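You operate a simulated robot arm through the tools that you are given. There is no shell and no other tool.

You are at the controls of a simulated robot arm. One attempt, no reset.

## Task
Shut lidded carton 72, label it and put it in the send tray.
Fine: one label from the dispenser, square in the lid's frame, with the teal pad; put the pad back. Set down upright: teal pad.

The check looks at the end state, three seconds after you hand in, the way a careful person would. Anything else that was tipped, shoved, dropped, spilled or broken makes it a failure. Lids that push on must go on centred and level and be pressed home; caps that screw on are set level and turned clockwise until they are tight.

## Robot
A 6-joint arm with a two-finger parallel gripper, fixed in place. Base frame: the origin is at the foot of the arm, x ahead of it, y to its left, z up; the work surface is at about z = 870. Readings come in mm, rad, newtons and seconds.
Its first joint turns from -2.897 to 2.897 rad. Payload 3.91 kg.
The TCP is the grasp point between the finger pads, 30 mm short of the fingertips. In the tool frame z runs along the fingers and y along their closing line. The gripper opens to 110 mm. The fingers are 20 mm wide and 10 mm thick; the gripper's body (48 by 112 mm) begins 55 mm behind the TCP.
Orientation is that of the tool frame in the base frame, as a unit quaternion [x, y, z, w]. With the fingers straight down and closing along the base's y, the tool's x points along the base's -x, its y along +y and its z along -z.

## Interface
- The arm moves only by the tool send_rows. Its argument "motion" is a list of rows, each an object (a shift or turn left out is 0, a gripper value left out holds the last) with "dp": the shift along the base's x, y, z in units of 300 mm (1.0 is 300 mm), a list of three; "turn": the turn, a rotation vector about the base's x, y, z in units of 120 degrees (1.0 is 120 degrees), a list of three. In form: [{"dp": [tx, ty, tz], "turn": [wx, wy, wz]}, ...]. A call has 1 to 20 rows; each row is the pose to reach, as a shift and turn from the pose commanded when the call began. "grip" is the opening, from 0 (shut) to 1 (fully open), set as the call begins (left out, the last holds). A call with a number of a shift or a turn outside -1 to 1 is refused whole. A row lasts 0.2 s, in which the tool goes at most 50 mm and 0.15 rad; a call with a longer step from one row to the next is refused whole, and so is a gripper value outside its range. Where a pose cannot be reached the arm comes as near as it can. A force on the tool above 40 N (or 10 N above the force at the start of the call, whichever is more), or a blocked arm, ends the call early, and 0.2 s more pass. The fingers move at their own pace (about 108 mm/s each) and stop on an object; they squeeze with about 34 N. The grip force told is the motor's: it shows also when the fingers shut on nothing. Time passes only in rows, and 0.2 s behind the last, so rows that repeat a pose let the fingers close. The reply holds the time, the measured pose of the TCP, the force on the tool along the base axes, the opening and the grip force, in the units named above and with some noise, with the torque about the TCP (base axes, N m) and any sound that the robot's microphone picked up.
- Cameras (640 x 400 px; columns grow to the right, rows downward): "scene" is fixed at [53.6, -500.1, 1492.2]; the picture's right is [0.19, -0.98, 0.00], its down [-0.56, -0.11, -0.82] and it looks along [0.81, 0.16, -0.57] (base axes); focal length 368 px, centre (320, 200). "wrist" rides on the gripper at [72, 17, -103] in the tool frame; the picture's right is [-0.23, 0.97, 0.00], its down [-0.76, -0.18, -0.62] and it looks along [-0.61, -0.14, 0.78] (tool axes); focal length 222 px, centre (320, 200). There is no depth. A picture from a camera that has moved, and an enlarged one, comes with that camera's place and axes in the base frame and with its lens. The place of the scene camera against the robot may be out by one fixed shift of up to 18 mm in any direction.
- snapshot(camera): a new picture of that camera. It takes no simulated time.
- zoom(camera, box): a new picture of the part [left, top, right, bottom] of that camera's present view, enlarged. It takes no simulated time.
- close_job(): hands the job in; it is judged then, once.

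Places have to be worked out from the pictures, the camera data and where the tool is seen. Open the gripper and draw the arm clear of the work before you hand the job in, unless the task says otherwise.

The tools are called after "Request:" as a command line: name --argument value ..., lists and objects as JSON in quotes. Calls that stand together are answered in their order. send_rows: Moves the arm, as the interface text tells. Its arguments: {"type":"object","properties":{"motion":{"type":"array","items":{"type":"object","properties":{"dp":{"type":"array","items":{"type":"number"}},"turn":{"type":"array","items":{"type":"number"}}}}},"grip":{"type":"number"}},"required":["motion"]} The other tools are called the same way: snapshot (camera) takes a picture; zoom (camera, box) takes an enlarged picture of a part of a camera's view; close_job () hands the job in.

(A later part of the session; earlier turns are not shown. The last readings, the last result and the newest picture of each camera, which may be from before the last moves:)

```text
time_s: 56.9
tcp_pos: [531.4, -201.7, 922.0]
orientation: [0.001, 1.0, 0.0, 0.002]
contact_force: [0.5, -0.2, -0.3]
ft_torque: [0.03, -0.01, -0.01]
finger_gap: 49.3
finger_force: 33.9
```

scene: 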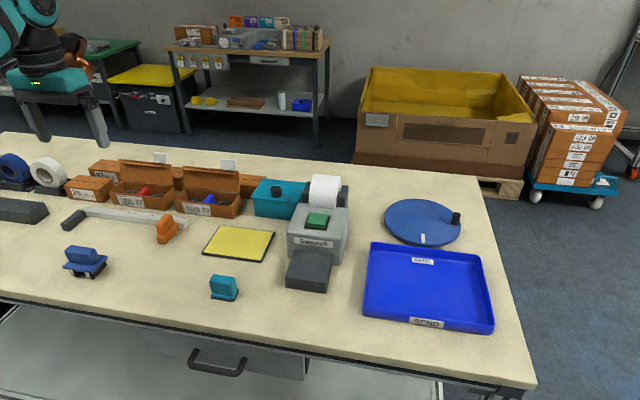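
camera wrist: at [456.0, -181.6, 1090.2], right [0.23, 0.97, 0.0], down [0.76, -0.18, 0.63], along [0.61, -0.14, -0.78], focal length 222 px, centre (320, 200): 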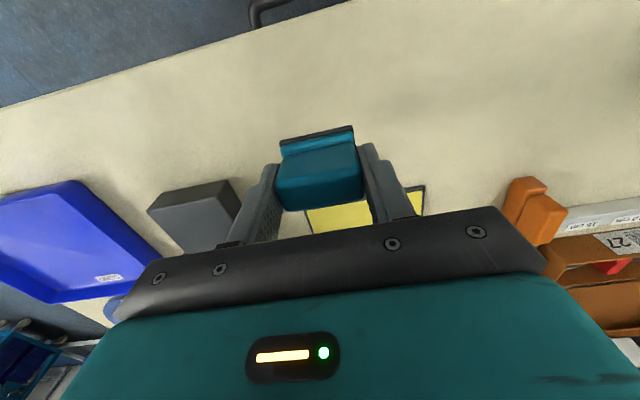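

The pad is 5 mm above the table at (531.4, -201.7). I'll trim back by (-1.4, +1.8) mm and lower until light contact.

Request:
send_rows --motion '[{"dp": [-0.004, 0.005, 0]}, {"dp": [-0.004, 0.005, -0.008]}, {"dp": [-0.004, 0.005, -0.013]}, {"dp": [-0.004, 0.005, -0.017]}, {"dp": [-0.004, 0.005, -0.017]}]'

```text
time_s: 58.1
tcp_pos: [531.2, -199.3, 916.0]
orientation: [0.001, 1.0, 0.0, 0.003]
contact_force: [-0.1, -0.7, -0.1]
ft_torque: [0.0, -0.01, 0.01]
finger_gap: 49.4
finger_force: 33.6
```

No contact force yet at z 916. I'll lower another millimetre or so at a time.

Request:
send_rows --motion '[{"dp": [0, 0, -0.003]}, {"dp": [0, 0, -0.005]}, {"dp": [0, 0, -0.005]}]'

```text
time_s: 58.9
tcp_pos: [531.1, -198.9, 916.8]
orientation: [0.001, 1.0, 0.0, 0.003]
contact_force: [2.1, -0.2, 12.5]
ft_torque: [0.0, 0.12, 0.02]
finger_gap: 49.5
finger_force: 34.2
```

The pad is on the table (12.5 N). I'll ease off slightly, open the gripper and rise straight up.

Request:
send_rows --motion '[{"dp": [0, 0, 0.003]}, {"dp": [0, 0, 0.003]}, {"dp": [0, 0, 0.003]}, {"dp": [0, 0, 0.003]}]' --grip 1

Request:
send_rows --motion '[{"dp": [0, 0, 0.04]}, {"dp": [0, 0, 0.12]}, {"dp": [0, 0, 0.25]}, {"dp": [0, 0, 0.38]}, {"dp": [0, 0, 0.45]}, {"dp": [0, 0, 0.45]}]'

Request:
snapshot --camera "wrist"

Request:
snapshot --camera "scene"

Request:
zoom --camera "scene" --box '[195, 260, 255, 310]'

```text
time_s: 59.9
tcp_pos: [529.1, -199.5, 916.2]
orientation: [0.001, 1.0, -0.001, 0.003]
contact_force: [0.0, 0.1, 0.9]
ft_torque: [0.02, -0.01, 0.03]
finger_gap: 110.0
finger_force: 0.0
```

```text
time_s: 61.3
tcp_pos: [530.4, -200.9, 1052.3]
orientation: [0.001, 1.0, 0.0, 0.003]
contact_force: [-0.2, -0.3, 0.0]
ft_torque: [0.0, 0.02, 0.0]
finger_gap: 110.1
finger_force: 0.2
```

```text
taken
camera wrist: at [456.9, -183.0, 1155.3], right [0.23, 0.97, 0.0], down [0.76, -0.18, 0.63], along [0.61, -0.14, -0.78], focal length 222 px, centre (320, 200)
```

wrist: 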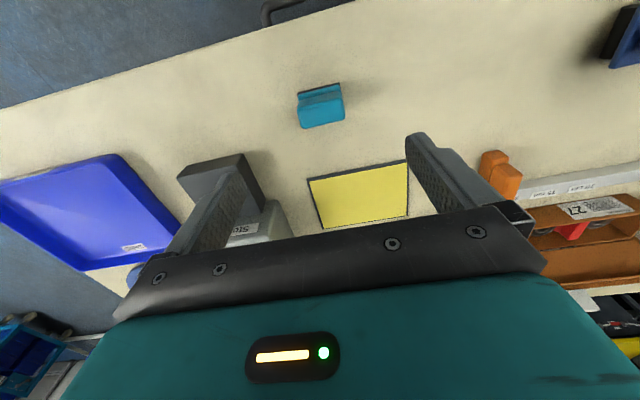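

```text
taken
```

scene: 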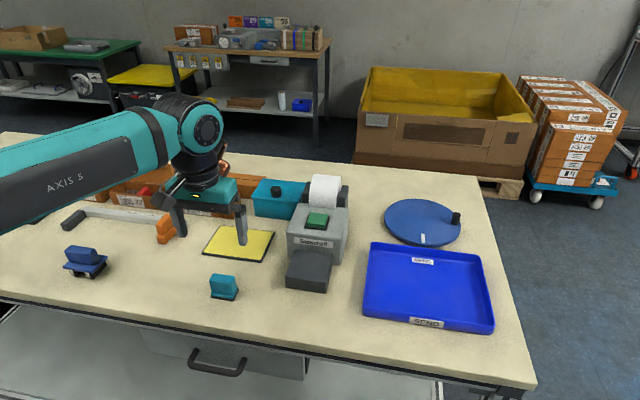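

```text
8.00 times, centred on (225, 285) of scene
camera zoom: at [53.6, -500.1, 1492.2], right [0.19, -0.98, 0.0], down [-0.56, -0.11, -0.82], along [0.81, 0.16, -0.57], focal length 2942 px, centre (1080, -480)
```

zoom: 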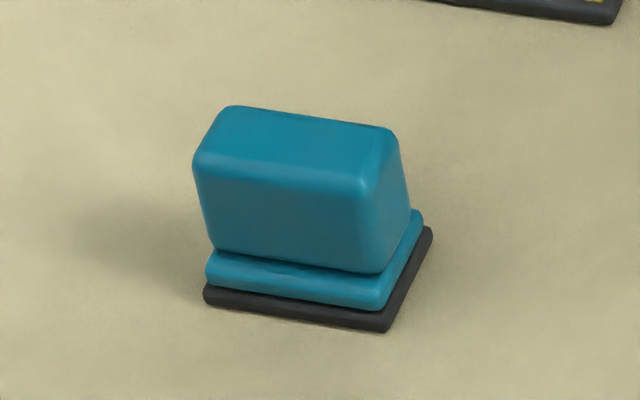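

The pad stands upright back on its original spot. Next is the carton: it needs a grasp across x, so I'll rise and turn the tool +90° about z (putting the camera on the -y side, clear of carton 27's open lid) while moving towards carton 72.

Request:
send_rows --motion '[{"dp": [0.0635, 0.05, 0.0175], "turn": [0, 0, 0.068]}, {"dp": [0.127, 0.1, 0.035], "turn": [0, 0, 0.136]}, {"dp": [0.19, 0.15, 0.052], "turn": [0, 0, 0.205]}, {"dp": [0.254, 0.2, 0.07], "turn": [0, 0, 0.273]}, {"dp": [0.318, 0.25, 0.087], "turn": [0, 0, 0.341]}, {"dp": [0.381, 0.3, 0.105], "turn": [0, 0, 0.409]}, {"dp": [0.445, 0.35, 0.122], "turn": [0, 0, 0.477]}, {"dp": [0.508, 0.4, 0.14], "turn": [0, 0, 0.545]}, {"dp": [0.572, 0.45, 0.157], "turn": [0, 0, 0.614]}, {"dp": [0.635, 0.5, 0.175], "turn": [0, 0, 0.682]}, {"dp": [0.699, 0.55, 0.192], "turn": [0, 0, 0.75]}, {"dp": [0.699, 0.55, 0.192], "turn": [0, 0, 0.75]}]' --grip 0.75

Request:
snapshot --camera "wrist"

Request:
snapshot --camera "scene"

```text
time_s: 63.9
tcp_pos: [738.7, -34.9, 1109.8]
orientation: [0.707, -0.707, -0.002, -0.001]
contact_force: [0.5, 0.1, -0.7]
ft_torque: [-0.04, 0.01, -0.02]
finger_gap: 82.4
finger_force: 0.0
```

```text
taken
camera wrist: at [721.8, -107.9, 1212.1], right [-0.97, 0.23, 0.0], down [0.18, 0.76, 0.63], along [0.14, 0.61, -0.78], focal length 222 px, centre (320, 200)
```

wrist: 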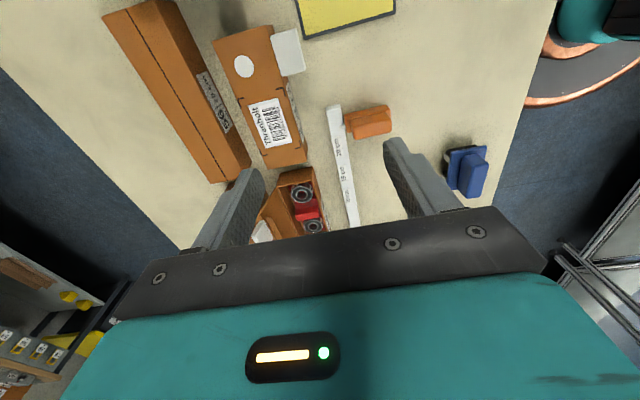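

```text
taken
```

scene: 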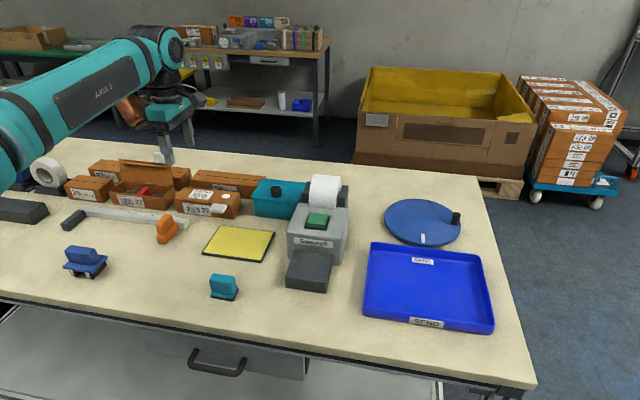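

The tool is turned; the carton with its label is in view. I'll zoom in to locate the carton's edges relative to the tool.

Request:
zoom --camera "wrist" --box '[190, 15, 330, 195]'

```text
2.22 times, centred on (260, 105) of wrist
camera zoom: at [721.8, -107.9, 1212.1], right [-0.97, 0.23, 0.0], down [0.18, 0.76, 0.63], along [0.14, 0.61, -0.78], focal length 494 px, centre (453, 411)
```

zoom: 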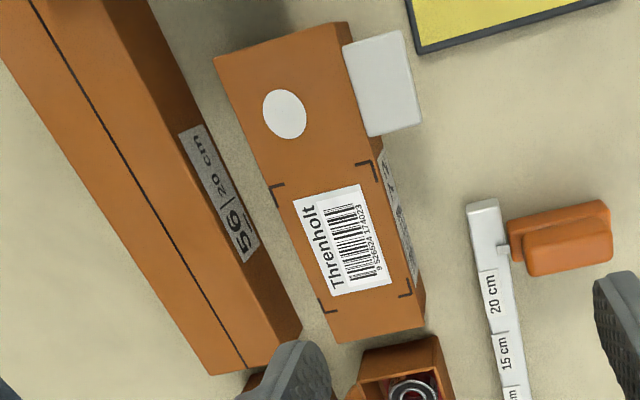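

The lid spans x 775.5–838.2 and y -118 to 43, so the carton centre is (806.9, -37). The tab's edge at y≈-69 clears the finger by 22 mm, and carton 56 behind clears it by about 18 mm. I'll move over the centre and descend to TCP z≈985.

Request:
send_rows --motion '[{"dp": [0.12, -0.004, 0]}, {"dp": [0.227, -0.007, 0]}, {"dp": [0.227, -0.007, -0.14]}, {"dp": [0.227, -0.007, -0.28]}, {"dp": [0.227, -0.007, -0.416]}, {"dp": [0.227, -0.007, -0.416]}, {"dp": [0.227, -0.007, -0.416]}]'

Request:
snapshot --camera "wrist"

Request:
zoom --camera "scene" --box '[145, 120, 285, 225]'

```text
time_s: 65.5
tcp_pos: [806.4, -36.5, 983.9]
orientation: [0.707, -0.707, -0.002, -0.002]
contact_force: [-0.3, 0.0, -0.5]
ft_torque: [0.02, -0.03, 0.0]
finger_gap: 82.5
finger_force: 0.1
```

```text
taken
camera wrist: at [787.7, -109.8, 1087.3], right [-0.97, 0.23, 0.0], down [0.18, 0.76, 0.63], along [0.14, 0.61, -0.78], focal length 222 px, centre (320, 200)
```

wrist: 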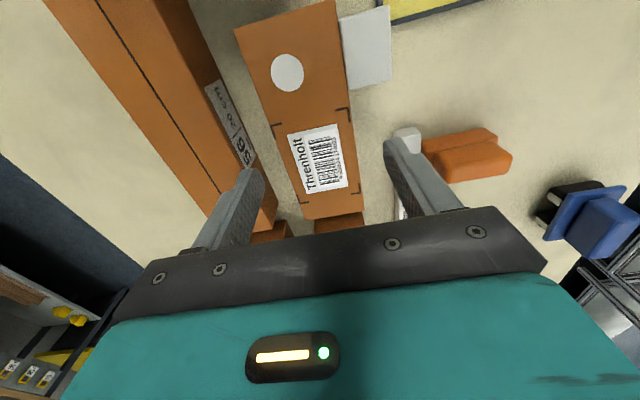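

```text
3.81 times, centred on (215, 172) of scene
camera zoom: at [53.6, -500.1, 1492.2], right [0.19, -0.98, 0.0], down [-0.56, -0.11, -0.82], along [0.81, 0.16, -0.57], focal length 1401 px, centre (720, 305)
```

zoom: 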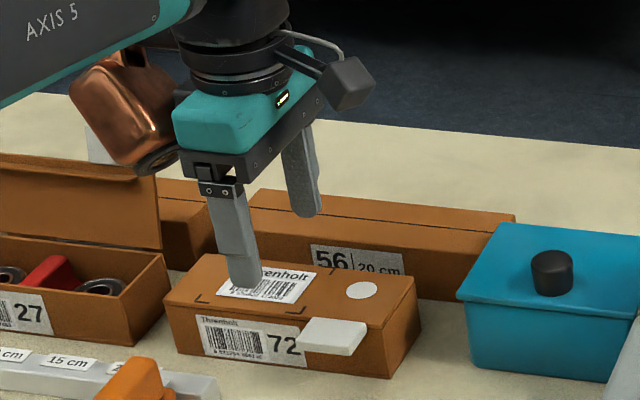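

There's a copper-coloured part of the arm's wrist hanging on the +y side, near carton 27's open lid. Before descending I'll look at it closely.

Request:
zoom --camera "scene" --box '[120, 60, 280, 200]'

Request:
snapshot --camera "scene"

```text
2.86 times, centred on (200, 130) of scene
camera zoom: at [53.6, -500.1, 1492.2], right [0.19, -0.98, 0.0], down [-0.56, -0.11, -0.82], along [0.81, 0.16, -0.57], focal length 1051 px, centre (663, 400)
```

zoom: 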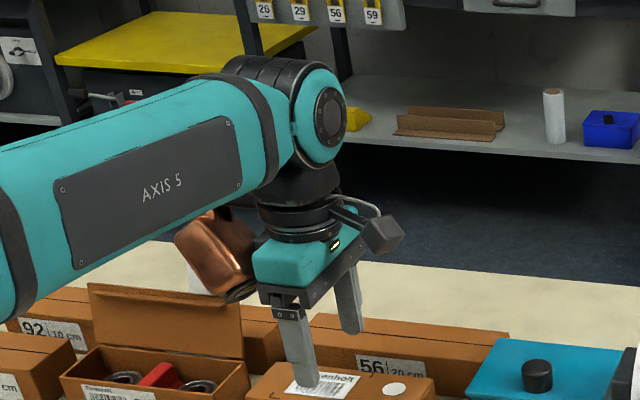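

```text
taken
```

scene: 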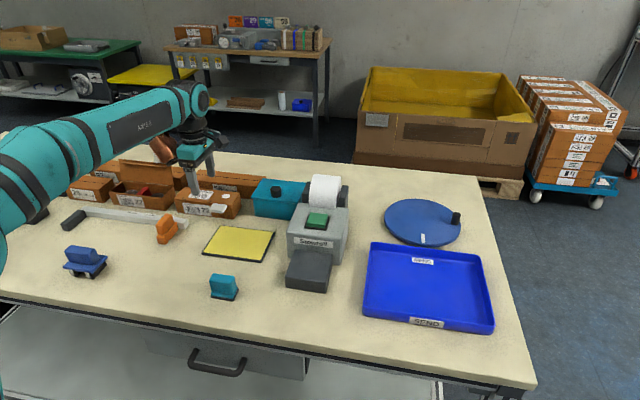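

I'll zoom further on that copper part and carton 27's lid corner to judge the clearance.

Request:
zoom --camera "scene" --box '[145, 120, 225, 180]'

Request:
zoom --camera "wrist" --box '[180, 0, 420, 240]'

```text
6.67 times, centred on (185, 150) of scene
camera zoom: at [53.6, -500.1, 1492.2], right [0.19, -0.98, 0.0], down [-0.56, -0.11, -0.82], along [0.81, 0.16, -0.57], focal length 2452 px, centre (1220, 533)
```

zoom: 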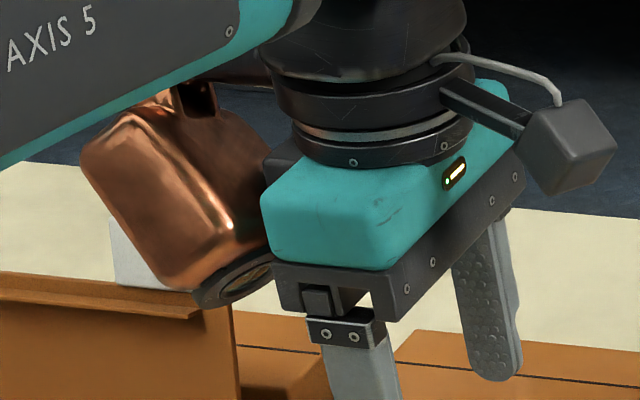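

```text
1.67 times, centred on (300, 120) of wrist
camera zoom: at [787.7, -109.8, 1087.3], right [-0.97, 0.23, 0.0], down [0.18, 0.76, 0.63], along [0.14, 0.61, -0.78], focal length 370 px, centre (353, 333)
```

zoom: 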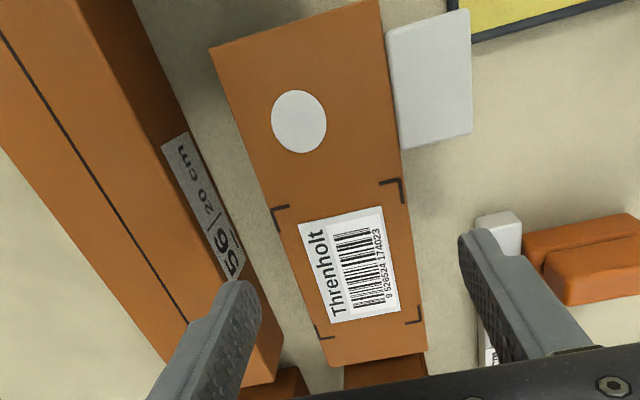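

The copper part, opposite the wrist camera, would come close to carton 27's open lid if I went down like this. Turning the tool the other way (-90°) puts it over carton 72's own end, with the slim camera on carton 27's side. I'll rise and turn back first.

Request:
send_rows --motion '[{"dp": [0, 0, 0.14]}, {"dp": [0, 0, 0.28]}, {"dp": [0, 0, 0.42]}, {"dp": [0, 0, 0.43], "turn": [0, 0, -0.068]}, {"dp": [0, 0, 0.43], "turn": [0, 0, -0.136]}, {"dp": [0, 0, 0.43], "turn": [0, 0, -0.205]}, {"dp": [0, 0, 0.43], "turn": [0, 0, -0.273]}, {"dp": [0, 0, 0.43], "turn": [0, 0, -0.341]}, {"dp": [0, 0, 0.43], "turn": [0, 0, -0.409]}, {"dp": [0, 0, 0.43], "turn": [0, 0, -0.477]}, {"dp": [0, 0, 0.43], "turn": [0, 0, -0.545]}, {"dp": [0, 0, 0.43], "turn": [0, 0, -0.614]}, {"dp": [0, 0, 0.43], "turn": [0, 0, -0.682]}, {"dp": [0, 0, 0.43], "turn": [0, 0, -0.75]}]'

Request:
send_rows --motion '[{"dp": [0, 0, 0], "turn": [0, 0, -0.068]}, {"dp": [0, 0, 0], "turn": [0, 0, -0.136]}, {"dp": [0, 0, 0], "turn": [0, 0, -0.205]}, {"dp": [0, 0, 0], "turn": [0, 0, -0.273]}, {"dp": [0, 0, 0], "turn": [0, 0, -0.341]}, {"dp": [0, 0, 0], "turn": [0, 0, -0.409]}, {"dp": [0, 0, 0], "turn": [0, 0, -0.477]}, {"dp": [0, 0, 0], "turn": [0, 0, -0.545]}, {"dp": [0, 0, 0], "turn": [0, 0, -0.614]}, {"dp": [0, 0, 0], "turn": [0, 0, -0.682]}, {"dp": [0, 0, 0], "turn": [0, 0, -0.75]}, {"dp": [0, 0, 0], "turn": [0, 0, -0.75]}]'

Request:
snapshot --camera "wrist"

Request:
zoom --camera "scene" --box '[120, 50, 300, 225]'

```text
time_s: 68.5
tcp_pos: [808.5, -36.0, 1113.2]
orientation: [0.001, 1.0, 0.0, 0.002]
contact_force: [-0.1, -0.3, -0.6]
ft_torque: [0.0, 0.01, 0.0]
finger_gap: 82.7
finger_force: 0.0
```

```text
time_s: 71.1
tcp_pos: [807.8, -37.2, 1112.6]
orientation: [0.709, 0.706, -0.002, 0.001]
contact_force: [0.7, -0.1, 0.0]
ft_torque: [0.0, -0.02, 0.01]
finger_gap: 82.5
finger_force: 0.0
```

```text
taken
camera wrist: at [824.7, 35.7, 1214.6], right [0.97, -0.23, 0.0], down [-0.18, -0.76, 0.63], along [-0.14, -0.61, -0.78], focal length 222 px, centre (320, 200)
```

wrist: 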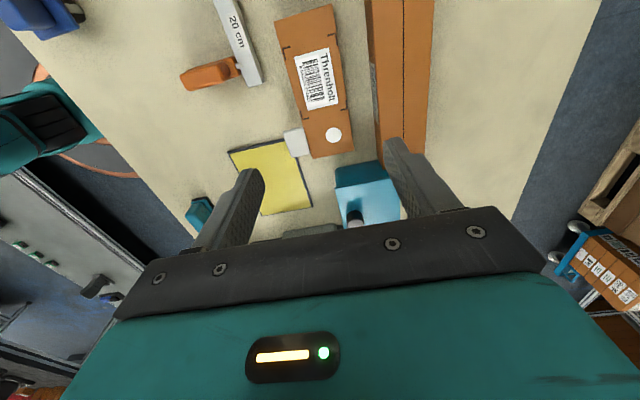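

```text
2.29 times, centred on (210, 138) of scene
camera zoom: at [53.6, -500.1, 1492.2], right [0.19, -0.98, 0.0], down [-0.56, -0.11, -0.82], along [0.81, 0.16, -0.57], focal length 841 px, centre (571, 343)
```

zoom: 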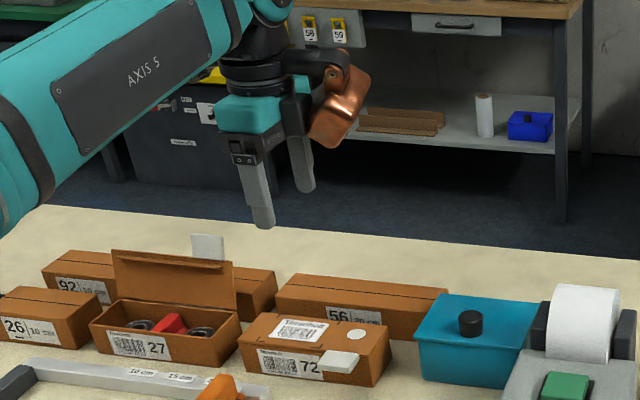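

The copper part is now on the -y side, clear of carton 27. I'll zoom in to re-measure the carton in this orientation.

Request:
zoom --camera "wrist" --box '[240, 0, 400, 180]'

```text
2.22 times, centred on (320, 90) of wrist
camera zoom: at [824.7, 35.7, 1214.6], right [0.97, -0.23, 0.0], down [-0.18, -0.76, 0.63], along [-0.14, -0.61, -0.78], focal length 494 px, centre (320, 444)
```

zoom: 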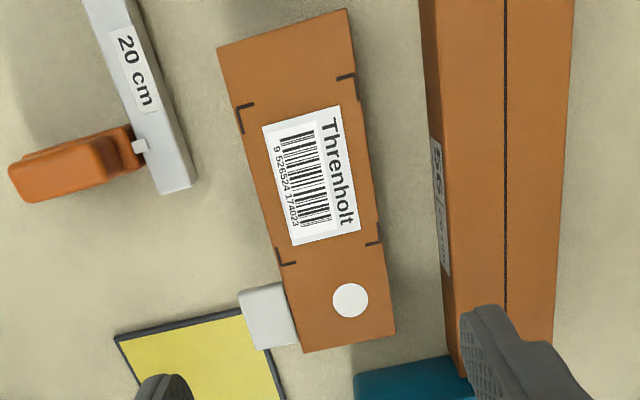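

The carton measures x 777.7–838.8 and y -115.5 to 46.6, centred at about (807.6, -35.7), aligned with the tool within 0.5°. I'll descend to tips just above lid height and verify before going around it.

Request:
send_rows --motion '[{"dp": [0, 0.004, -0.14]}, {"dp": [0, 0.004, -0.28]}, {"dp": [0, 0.004, -0.4]}, {"dp": [0, 0.004, -0.49]}, {"dp": [0, 0.004, -0.49]}, {"dp": [0, 0.004, -0.49]}]'

Request:
zoom --camera "scene" --box '[145, 100, 285, 225]'

Request:
snapshot --camera "wrist"

```text
time_s: 72.5
tcp_pos: [806.2, -36.7, 962.7]
orientation: [0.708, 0.706, -0.002, 0.002]
contact_force: [-0.3, 1.0, 0.8]
ft_torque: [0.0, 0.01, -0.03]
finger_gap: 82.7
finger_force: 0.0
```

```text
3.20 times, centred on (215, 162) of scene
camera zoom: at [53.6, -500.1, 1492.2], right [0.19, -0.98, 0.0], down [-0.56, -0.11, -0.82], along [0.81, 0.16, -0.57], focal length 1177 px, centre (656, 320)
```

zoom: 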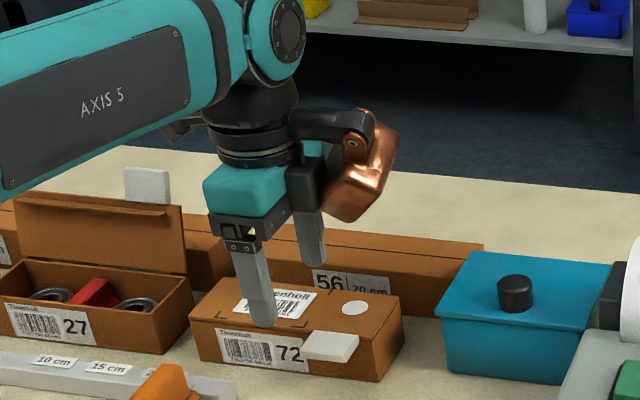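

```text
taken
camera wrist: at [823.2, 35.5, 1066.2], right [0.97, -0.23, 0.0], down [-0.18, -0.76, 0.63], along [-0.14, -0.61, -0.78], focal length 222 px, centre (320, 200)
```

wrist: 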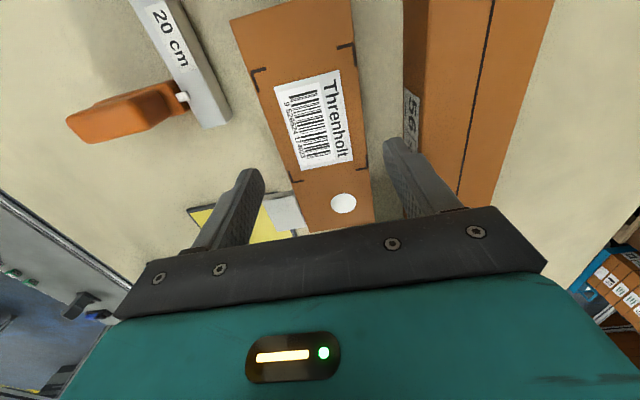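

Clearances look good on all sides. I'll zoom in on the wrist view to verify that both fingertips will pass outside the lid edges.

Request:
zoom --camera "wrist" --box '[190, 60, 450, 240]'

```text
2.22 times, centred on (320, 150) of wrist
camera zoom: at [823.2, 35.5, 1066.2], right [0.97, -0.23, 0.0], down [-0.18, -0.76, 0.63], along [-0.14, -0.61, -0.78], focal length 494 px, centre (320, 311)
```

zoom: 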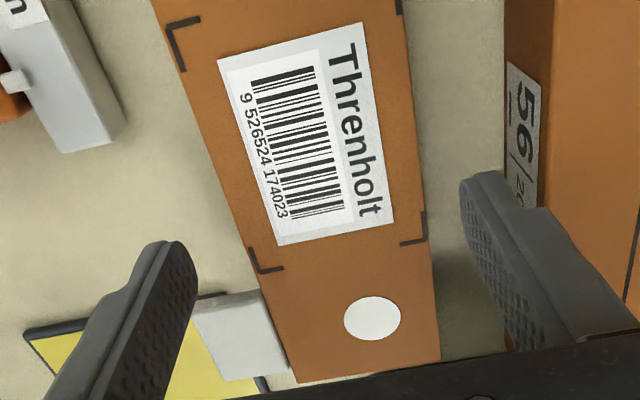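

Both fingers straddle the carton with about 10 mm of clearance on each side. I'll lower to TCP z≈908.

Request:
send_rows --motion '[{"dp": [0.004, 0, -0.04]}, {"dp": [0.004, 0, -0.09]}, {"dp": [0.004, 0, -0.14]}, {"dp": [0.004, 0, -0.18]}, {"dp": [0.004, 0, -0.18]}, {"dp": [0.004, 0, -0.18]}]'

Request:
zoom --camera "scene" --box '[145, 100, 285, 225]'

```text
time_s: 73.9
tcp_pos: [808.0, -36.0, 910.9]
orientation: [0.708, 0.707, -0.001, 0.001]
contact_force: [-0.8, 0.7, -0.7]
ft_torque: [0.02, 0.01, 0.02]
finger_gap: 82.4
finger_force: 0.2
```

```text
3.20 times, centred on (215, 162) of scene
camera zoom: at [53.6, -500.1, 1492.2], right [0.19, -0.98, 0.0], down [-0.56, -0.11, -0.82], along [0.81, 0.16, -0.57], focal length 1177 px, centre (656, 320)
```

zoom: 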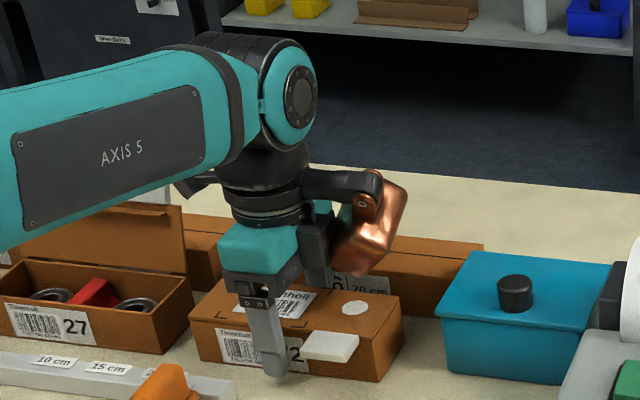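

I'm at TCP z 910.9 around the carton with no contact. Closing the gripper now.

Request:
send_rows --motion '[{"dp": [0, 0, 0]}, {"dp": [0, 0, 0]}, {"dp": [0, 0, 0]}, {"dp": [0, 0, 0]}]' --grip 0

Request:
zoom --camera "wrist" --box '[190, 0, 450, 240]'

Request:
zoom --camera "scene" --box '[165, 150, 265, 225]'

```text
time_s: 74.9
tcp_pos: [808.3, -36.1, 910.3]
orientation: [0.707, 0.707, -0.002, 0.002]
contact_force: [0.1, -0.2, 0.2]
ft_torque: [-0.02, -0.11, -0.02]
finger_gap: 62.0
finger_force: 33.8
```

```text
1.67 times, centred on (320, 120) of wrist
camera zoom: at [824.8, 36.4, 1013.4], right [0.97, -0.23, 0.0], down [-0.18, -0.76, 0.63], along [-0.14, -0.61, -0.78], focal length 370 px, centre (320, 333)
```

zoom: 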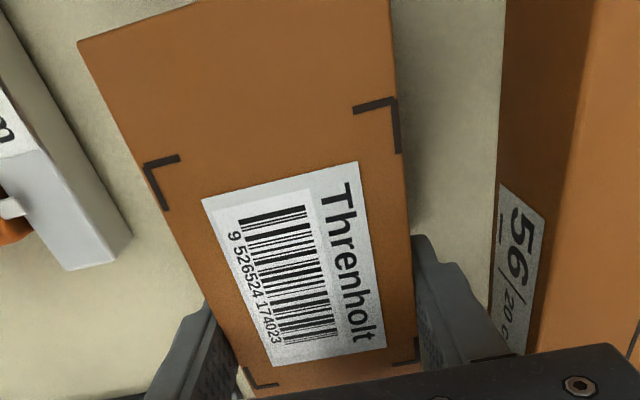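

```text
5.33 times, centred on (215, 188) of scene
camera zoom: at [53.6, -500.1, 1492.2], right [0.19, -0.98, 0.0], down [-0.56, -0.11, -0.82], along [0.81, 0.16, -0.57], focal length 1962 px, centre (880, 267)
```

zoom: 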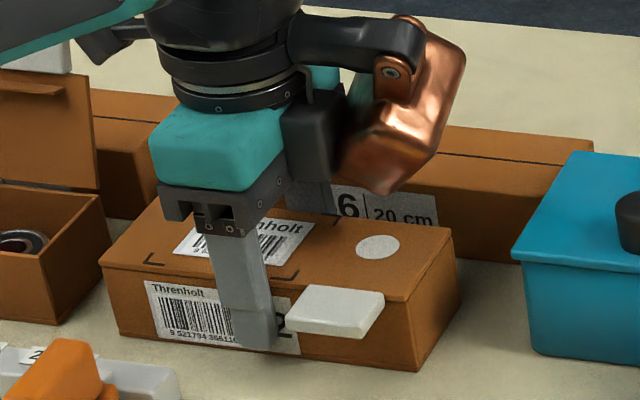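

The carton is gripped at 62 mm. I'll lift it slowly 20 mm and check the weight and level.

Request:
send_rows --motion '[{"dp": [0, 0, 0.02]}, {"dp": [0, 0, 0.045]}, {"dp": [0, 0, 0.07]}, {"dp": [0, 0, 0.07]}, {"dp": [0, 0, 0.07]}]'

Request:
zoom --camera "scene" --box '[165, 150, 265, 225]'

```text
time_s: 76.1
tcp_pos: [808.6, -34.9, 932.5]
orientation: [0.708, 0.706, -0.003, 0.002]
contact_force: [-0.6, -0.4, -2.9]
ft_torque: [-0.01, 0.01, -0.01]
finger_gap: 61.8
finger_force: 34.1
```

```text
5.33 times, centred on (215, 188) of scene
camera zoom: at [53.6, -500.1, 1492.2], right [0.19, -0.98, 0.0], down [-0.56, -0.11, -0.82], along [0.81, 0.16, -0.57], focal length 1962 px, centre (880, 267)
```

zoom: 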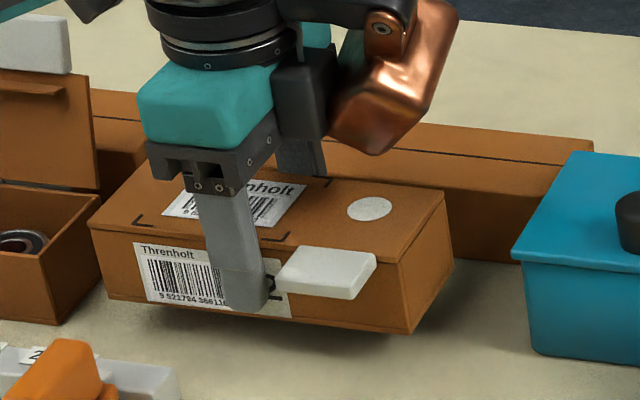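

The carton lifts level and weighs about 0.3 kg. I'll raise it to TCP z≈1080, then draw it back to x≈590, clear of everything.

Request:
send_rows --motion '[{"dp": [0, 0, 0.12]}, {"dp": [0, 0, 0.25]}, {"dp": [0, 0, 0.38]}, {"dp": [0, 0, 0.49]}, {"dp": [-0.1, 0, 0.49]}, {"dp": [-0.23, 0, 0.49]}, {"dp": [-0.36, 0, 0.49]}, {"dp": [-0.49, -0.03, 0.49]}, {"dp": [-0.61, -0.08, 0.49]}, {"dp": [-0.7, -0.17, 0.49]}, {"dp": [-0.73, -0.29, 0.49]}, {"dp": [-0.73, -0.41, 0.49]}, {"dp": [-0.73, -0.53, 0.49]}, {"dp": [-0.73, -0.65, 0.49]}, {"dp": [-0.73, -0.77, 0.49]}, {"dp": [-0.73, -0.87, 0.49]}, {"dp": [-0.73, -0.95, 0.49]}, {"dp": [-0.73, -0.95, 0.49]}]'

Request:
snapshot --camera "scene"

Request:
snapshot --camera "wrist"

```text
time_s: 79.9
tcp_pos: [591.5, -320.8, 1079.6]
orientation: [0.708, 0.707, -0.002, 0.001]
contact_force: [-0.7, -0.6, -2.5]
ft_torque: [-0.02, 0.01, -0.01]
finger_gap: 61.8
finger_force: 34.2
```

```text
taken
```

scene: 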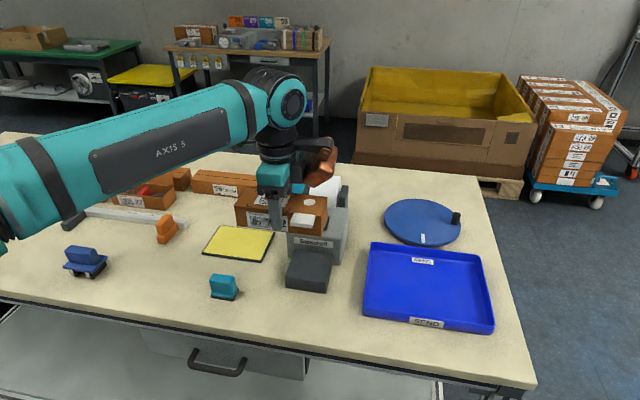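

```text
taken
camera wrist: at [606.7, -248.0, 1182.6], right [0.97, -0.23, 0.0], down [-0.18, -0.76, 0.63], along [-0.14, -0.61, -0.78], focal length 222 px, centre (320, 200)
```

wrist: 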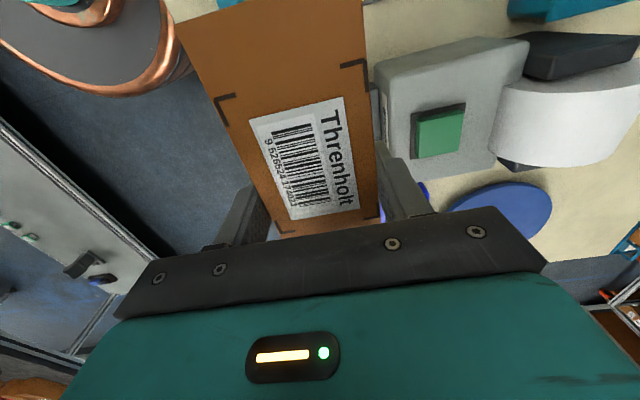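

The carton is held steadily. I'll continue to above the tray, stopping at about (630, -590, 1060) to check alignment.

Request:
send_rows --motion '[{"dp": [0.0, -0.13, 0]}, {"dp": [0.0, -0.27, 0]}, {"dp": [0.0, -0.41, 0]}, {"dp": [0.02, -0.55, 0]}, {"dp": [0.06, -0.69, 0]}, {"dp": [0.1, -0.81, 0]}, {"dp": [0.128, -0.9, -0.03]}, {"dp": [0.128, -0.9, -0.067]}, {"dp": [0.128, -0.9, -0.067]}]'

Request:
snapshot --camera "scene"

Request:
zoom --camera "scene" --box '[340, 170, 520, 340]'

Request:
snapshot --camera "wrist"

```text
time_s: 81.9
tcp_pos: [629.9, -587.8, 1058.8]
orientation: [0.708, 0.707, -0.002, 0.001]
contact_force: [0.6, 0.1, -2.2]
ft_torque: [-0.03, -0.02, 0.01]
finger_gap: 62.0
finger_force: 33.9
```

```text
taken
```

scene: 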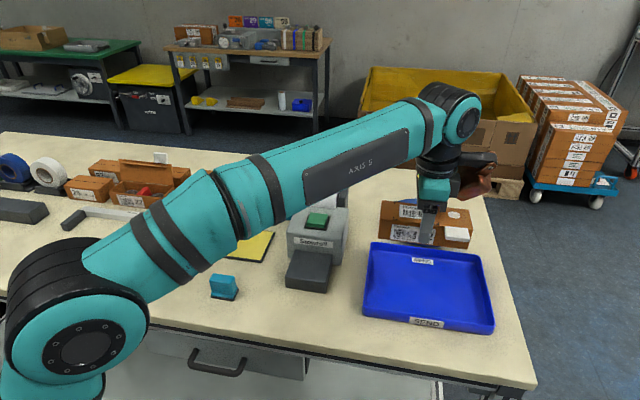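

```text
2.35 times, centred on (430, 255) of scene
camera zoom: at [53.6, -500.1, 1492.2], right [0.19, -0.98, 0.0], down [-0.56, -0.11, -0.82], along [0.81, 0.16, -0.57], focal length 865 px, centre (61, 71)
```

zoom: 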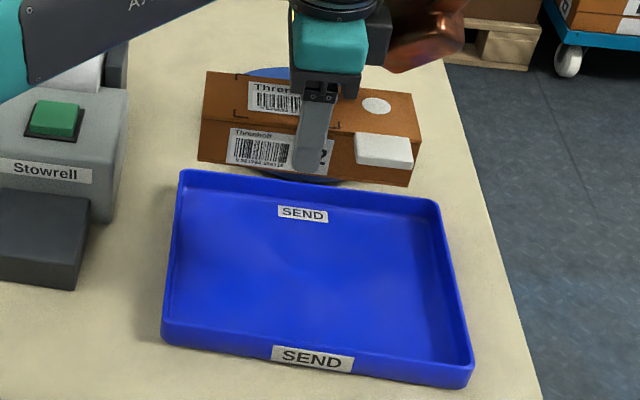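

```text
taken
camera wrist: at [646.2, -515.3, 1162.1], right [0.97, -0.23, 0.0], down [-0.18, -0.76, 0.63], along [-0.14, -0.61, -0.78], focal length 222 px, centre (320, 200)
```

wrist: 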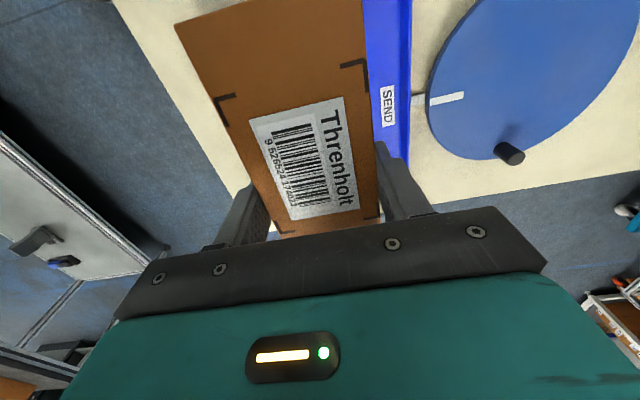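

The tray is about x 532–726, y -500 to -749, with its centre near (629, -624). I'll move to (635, -618) so carton and tab sit well inside, then descend to about 15 mm above the floor.

Request:
send_rows --motion '[{"dp": [0.017, -0.1, 0]}, {"dp": [0.017, -0.1, -0.1]}, {"dp": [0.017, -0.1, -0.2]}, {"dp": [0.017, -0.1, -0.3]}, {"dp": [0.017, -0.1, -0.38]}, {"dp": [0.017, -0.1, -0.42]}, {"dp": [0.017, -0.1, -0.42]}]'

Request:
zoom --camera "scene" --box '[340, 170, 520, 340]'

Request:
snapshot --camera "wrist"

```text
time_s: 83.5
tcp_pos: [631.8, -618.5, 931.4]
orientation: [0.707, 0.707, -0.002, 0.002]
contact_force: [0.3, -0.9, -2.9]
ft_torque: [0.02, -0.01, 0.01]
finger_gap: 61.9
finger_force: 33.8
```

```text
2.35 times, centred on (430, 255) of scene
camera zoom: at [53.6, -500.1, 1492.2], right [0.19, -0.98, 0.0], down [-0.56, -0.11, -0.82], along [0.81, 0.16, -0.57], focal length 865 px, centre (61, 71)
```

zoom: 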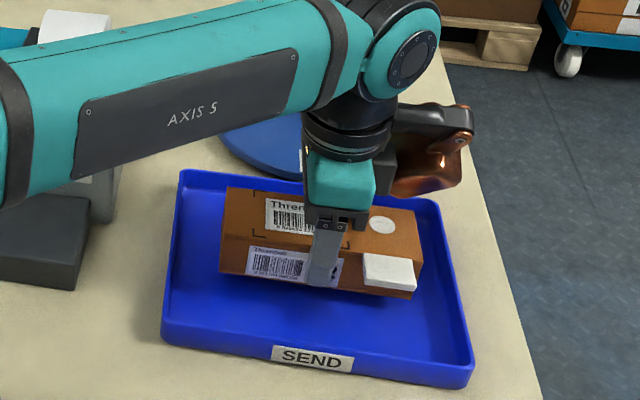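

```text
taken
camera wrist: at [648.7, -545.7, 1034.9], right [0.97, -0.23, 0.0], down [-0.18, -0.76, 0.63], along [-0.14, -0.61, -0.78], focal length 222 px, centre (320, 200)
```

wrist: 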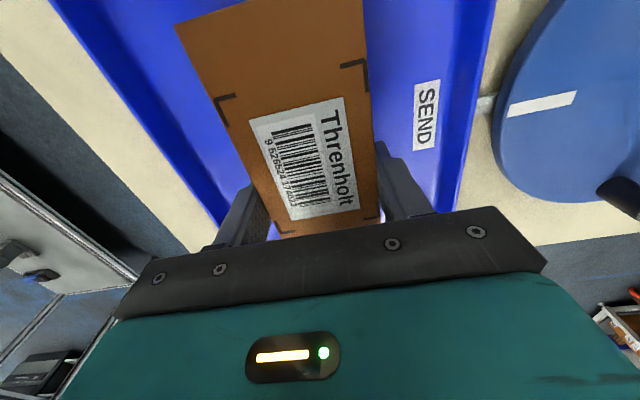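

The carton is well inside the tray on all sides. I'll lower it gently until it touches the floor.

Request:
send_rows --motion '[{"dp": [0, 0, -0.02]}, {"dp": [0, 0, -0.035]}, {"dp": [0, 0, -0.042]}, {"dp": [0, 0, -0.047]}, {"dp": [0, 0, -0.052]}, {"dp": [0, 0, -0.052]}]'

```text
time_s: 84.9
tcp_pos: [633.4, -619.8, 918.4]
orientation: [0.707, 0.707, -0.002, 0.0]
contact_force: [1.0, 0.6, -2.7]
ft_torque: [0.03, 0.01, 0.0]
finger_gap: 61.9
finger_force: 33.8
```

It's still hanging free (-2.7 N) at z 918.4. I'll continue down in 1 mm steps.

Request:
send_rows --motion '[{"dp": [0, 0, -0.004]}, {"dp": [0, 0, -0.008]}, {"dp": [0, 0, -0.011]}, {"dp": [0, 0, -0.014]}, {"dp": [0, 0, -0.014]}]'

```text
time_s: 86.1
tcp_pos: [632.1, -620.0, 915.5]
orientation: [0.707, 0.707, -0.001, 0.003]
contact_force: [4.4, -2.0, 24.4]
ft_torque: [-0.08, -0.96, -0.01]
finger_gap: 61.9
finger_force: 34.1
```

The carton is on the tray floor (24 N). I'll ease off about 1.3 mm, then open the gripper moderately.

Request:
send_rows --motion '[{"dp": [0, 0, 0.003]}, {"dp": [0, 0, 0.0045]}, {"dp": [0, 0, 0.0045]}]'

Request:
send_rows --motion '[{"dp": [0, 0, 0]}, {"dp": [0, 0, 0]}, {"dp": [0, 0, 0]}]' --grip 0.8

Request:
zoom --camera "scene" --box '[360, 220, 500, 330]'

```text
time_s: 86.9
tcp_pos: [632.7, -620.1, 915.2]
orientation: [0.708, 0.706, -0.001, 0.001]
contact_force: [0.3, 3.3, 13.0]
ft_torque: [-0.13, -0.47, 0.06]
finger_gap: 62.0
finger_force: 34.0
```

```text
time_s: 87.7
tcp_pos: [633.4, -620.8, 914.4]
orientation: [0.708, 0.706, -0.001, 0.001]
contact_force: [-0.7, 0.2, -1.0]
ft_torque: [-0.01, -0.01, 0.03]
finger_gap: 87.8
finger_force: 0.1
```

```text
3.64 times, centred on (430, 275) of scene
camera zoom: at [53.6, -500.1, 1492.2], right [0.19, -0.98, 0.0], down [-0.56, -0.11, -0.82], along [0.81, 0.16, -0.57], focal length 1337 px, centre (-80, -73)
```

zoom: 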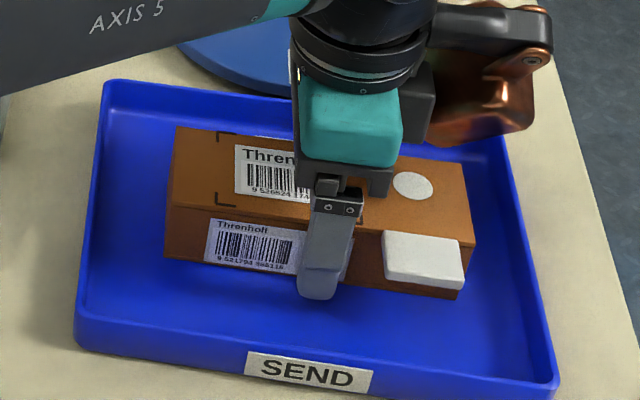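

The carton is released and sitting in the tray. I'll rise straight up clear of it, then inspect.

Request:
send_rows --motion '[{"dp": [0, 0, 0.03]}, {"dp": [0, 0, 0.1]}, {"dp": [0, 0, 0.22]}, {"dp": [0, 0, 0.36]}, {"dp": [0, 0, 0.5]}, {"dp": [0, 0, 0.5]}]'

Request:
snapshot --camera "wrist"

Request:
zoom --camera "scene" --box '[360, 220, 500, 330]'

Request:
zoom --camera "wrist" --box '[220, 30, 420, 220]'

```text
time_s: 89.1
tcp_pos: [633.0, -619.1, 1063.2]
orientation: [0.707, 0.707, -0.001, 0.002]
contact_force: [-0.8, 0.8, 0.1]
ft_torque: [0.02, -0.04, -0.01]
finger_gap: 87.9
finger_force: 0.1
```

```text
taken
camera wrist: at [649.8, -546.3, 1166.8], right [0.97, -0.23, 0.0], down [-0.18, -0.76, 0.63], along [-0.14, -0.61, -0.78], focal length 222 px, centre (320, 200)
```

wrist: 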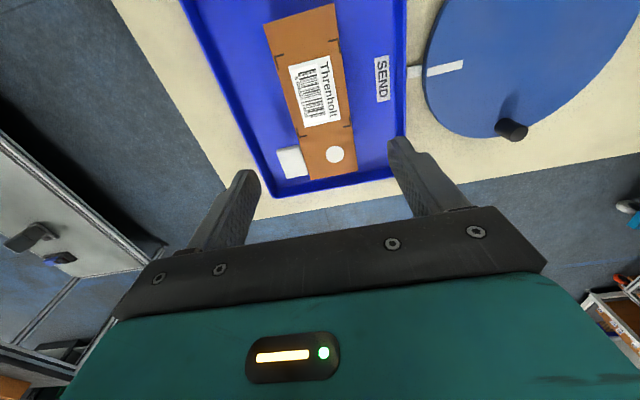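

```text
3.64 times, centred on (430, 275) of scene
camera zoom: at [53.6, -500.1, 1492.2], right [0.19, -0.98, 0.0], down [-0.56, -0.11, -0.82], along [0.81, 0.16, -0.57], focal length 1337 px, centre (-80, -73)
```

zoom: 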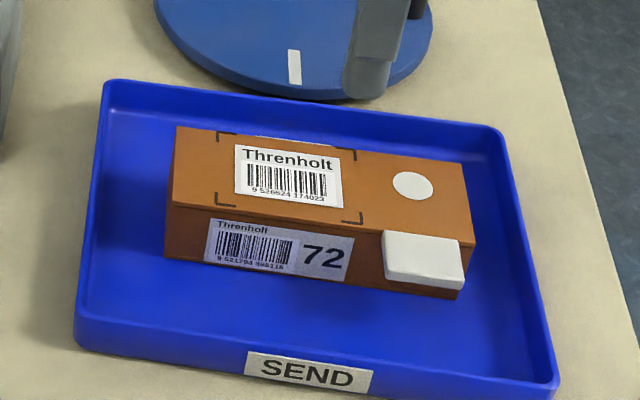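

```text
2.11 times, centred on (320, 125) of wrist
camera zoom: at [649.8, -546.3, 1166.8], right [0.97, -0.23, 0.0], down [-0.18, -0.76, 0.63], along [-0.14, -0.61, -0.78], focal length 468 px, centre (320, 358)
```

zoom: 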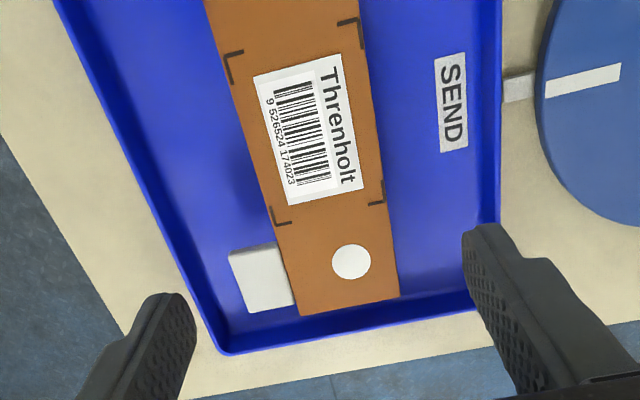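

The carton is flat in the tray. I'll zoom in on the lid seam and label, and look over the rest of the bench for anything disturbed.

Request:
zoom --camera "scene" --box '[390, 245, 470, 305]'

Request:
snapshot --camera "scene"

Request:
zoom --camera "scene" --box '[30, 140, 370, 310]'

```text
6.67 times, centred on (430, 275) of scene
camera zoom: at [53.6, -500.1, 1492.2], right [0.19, -0.98, 0.0], down [-0.56, -0.11, -0.82], along [0.81, 0.16, -0.57], focal length 2452 px, centre (-413, -300)
```

zoom: 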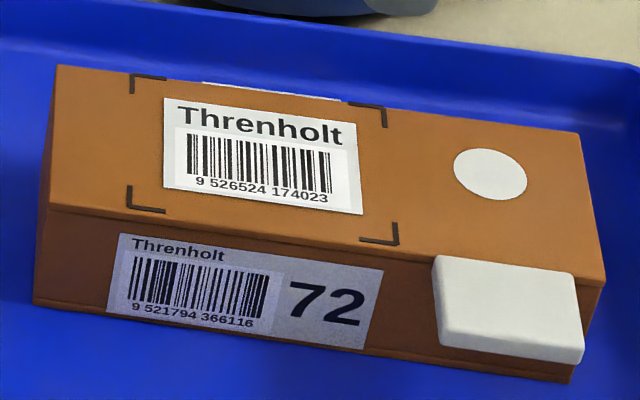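

```text
taken
```

scene: 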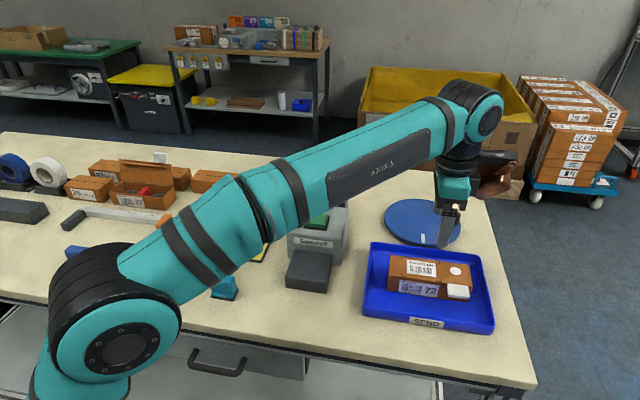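

```text
1.88 times, centred on (200, 225) of scene
camera zoom: at [53.6, -500.1, 1492.2], right [0.19, -0.98, 0.0], down [-0.56, -0.11, -0.82], along [0.81, 0.16, -0.57], focal length 692 px, centre (546, 153)
```

zoom: 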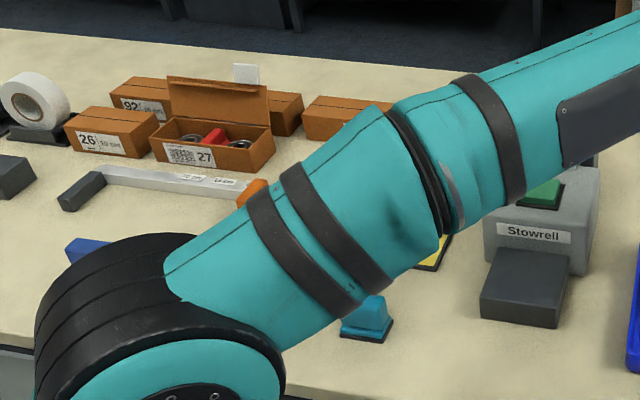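

The lid is flush, and the label is square and centred in its frame. I'll open the gripper fully, rise and swing the arm back towards its starting area so I can inspect the bench unobstructed.

Request:
send_rows --motion '[{"dp": [0, 0, 0.14]}, {"dp": [0, 0.03, 0.28]}, {"dp": [0, 0.1, 0.4], "turn": [0, 0, 0.068]}, {"dp": [0, 0.2, 0.48], "turn": [0, 0, 0.136]}, {"dp": [0, 0.3, 0.5], "turn": [0, 0, 0.205]}, {"dp": [0, 0.4, 0.5], "turn": [0, 0, 0.273]}, {"dp": [0, 0.5, 0.5], "turn": [0, 0, 0.341]}, {"dp": [0, 0.6, 0.5], "turn": [0, 0, 0.409]}, {"dp": [0, 0.7, 0.5], "turn": [0, 0, 0.477]}, {"dp": [0, 0.8, 0.5], "turn": [0, 0, 0.545]}, {"dp": [0, 0.88, 0.5], "turn": [0, 0, 0.614]}, {"dp": [0, 0.95, 0.5], "turn": [0, 0, 0.682]}, {"dp": [0, 1.0, 0.5], "turn": [0, 0, 0.75]}, {"dp": [0, 1.0, 0.5], "turn": [0, 0, 0.75]}]' --grip 1

Request:
send_rows --motion '[{"dp": [-0.06, 0.14, 0]}, {"dp": [-0.12, 0.28, 0]}, {"dp": [-0.18, 0.42, 0]}, {"dp": [-0.24, 0.56, 0]}, {"dp": [-0.3, 0.7, 0]}, {"dp": [-0.36, 0.84, 0]}, {"dp": [-0.36, 0.95, 0]}, {"dp": [-0.36, 0.95, 0]}]'

Request:
snapshot --camera "scene"

Request:
snapshot --camera "wrist"

```text
time_s: 92.1
tcp_pos: [634.3, -321.5, 1216.6]
orientation: [0.0, 1.0, 0.0, 0.003]
contact_force: [1.1, -0.6, -0.3]
ft_torque: [0.04, 0.03, 0.0]
finger_gap: 109.9
finger_force: 0.0
```

```text
time_s: 93.9
tcp_pos: [527.1, -32.9, 1214.8]
orientation: [0.0, 1.0, 0.0, 0.002]
contact_force: [0.7, 1.1, -0.5]
ft_torque: [0.01, 0.01, 0.0]
finger_gap: 110.0
finger_force: 0.0
```

```text
taken
```

scene: 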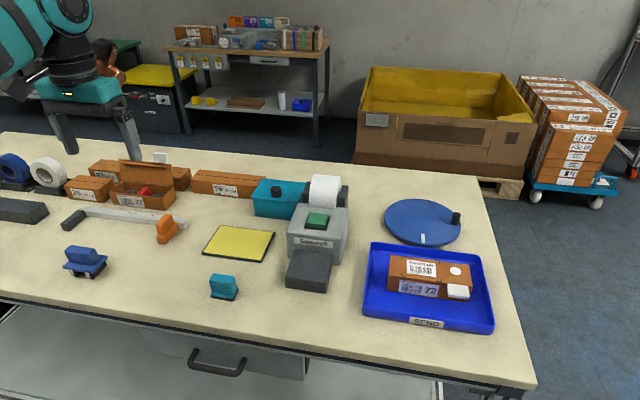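

```text
taken
camera wrist: at [453.2, -16.0, 1317.1], right [0.23, 0.97, 0.0], down [0.76, -0.18, 0.63], along [0.61, -0.14, -0.78], focal length 222 px, centre (320, 200)
```

wrist: 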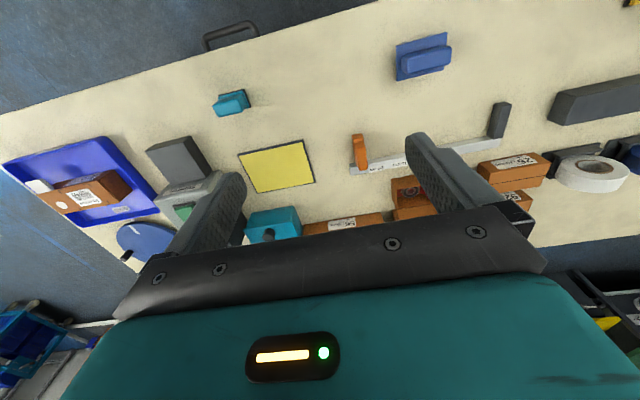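

The bench looks undisturbed. As a last check, I'll zoom in on the dispenser platform (no extra label), the pad, and the carton in the tray.

Request:
zoom --camera "scene" --box '[200, 170, 370, 310]'

Request:
zoom --camera "scene" --box '[350, 230, 510, 340]'

Request:
zoom --camera "scene" --box '[50, 140, 280, 290]'

```text
2.86 times, centred on (285, 240) of scene
camera zoom: at [53.6, -500.1, 1492.2], right [0.19, -0.98, 0.0], down [-0.56, -0.11, -0.82], along [0.81, 0.16, -0.57], focal length 1051 px, centre (420, 86)
```

zoom: 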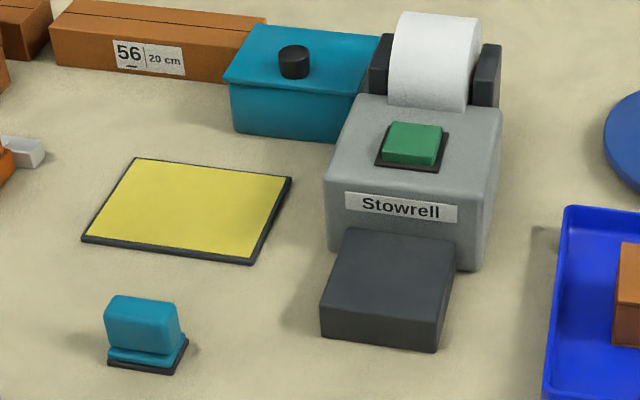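

```text
3.64 times, centred on (430, 285) of scene
camera zoom: at [53.6, -500.1, 1492.2], right [0.19, -0.98, 0.0], down [-0.56, -0.11, -0.82], along [0.81, 0.16, -0.57], focal length 1337 px, centre (-80, -109)
```

zoom: 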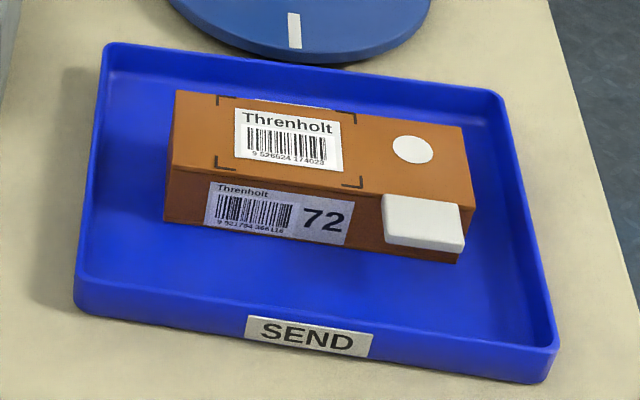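

```text
2.67 times, centred on (165, 215) of scene
camera zoom: at [53.6, -500.1, 1492.2], right [0.19, -0.98, 0.0], down [-0.56, -0.11, -0.82], along [0.81, 0.16, -0.57], focal length 981 px, centre (733, 160)
```

zoom: 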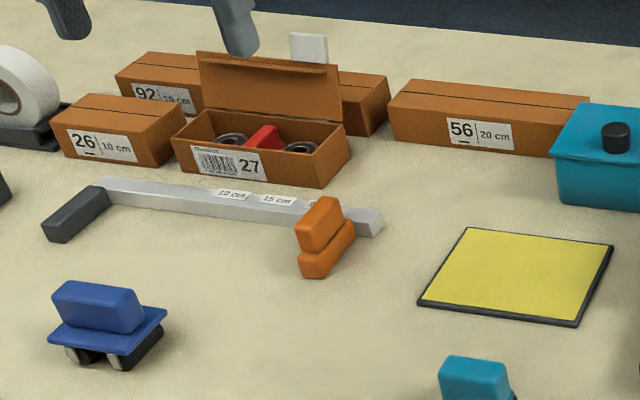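

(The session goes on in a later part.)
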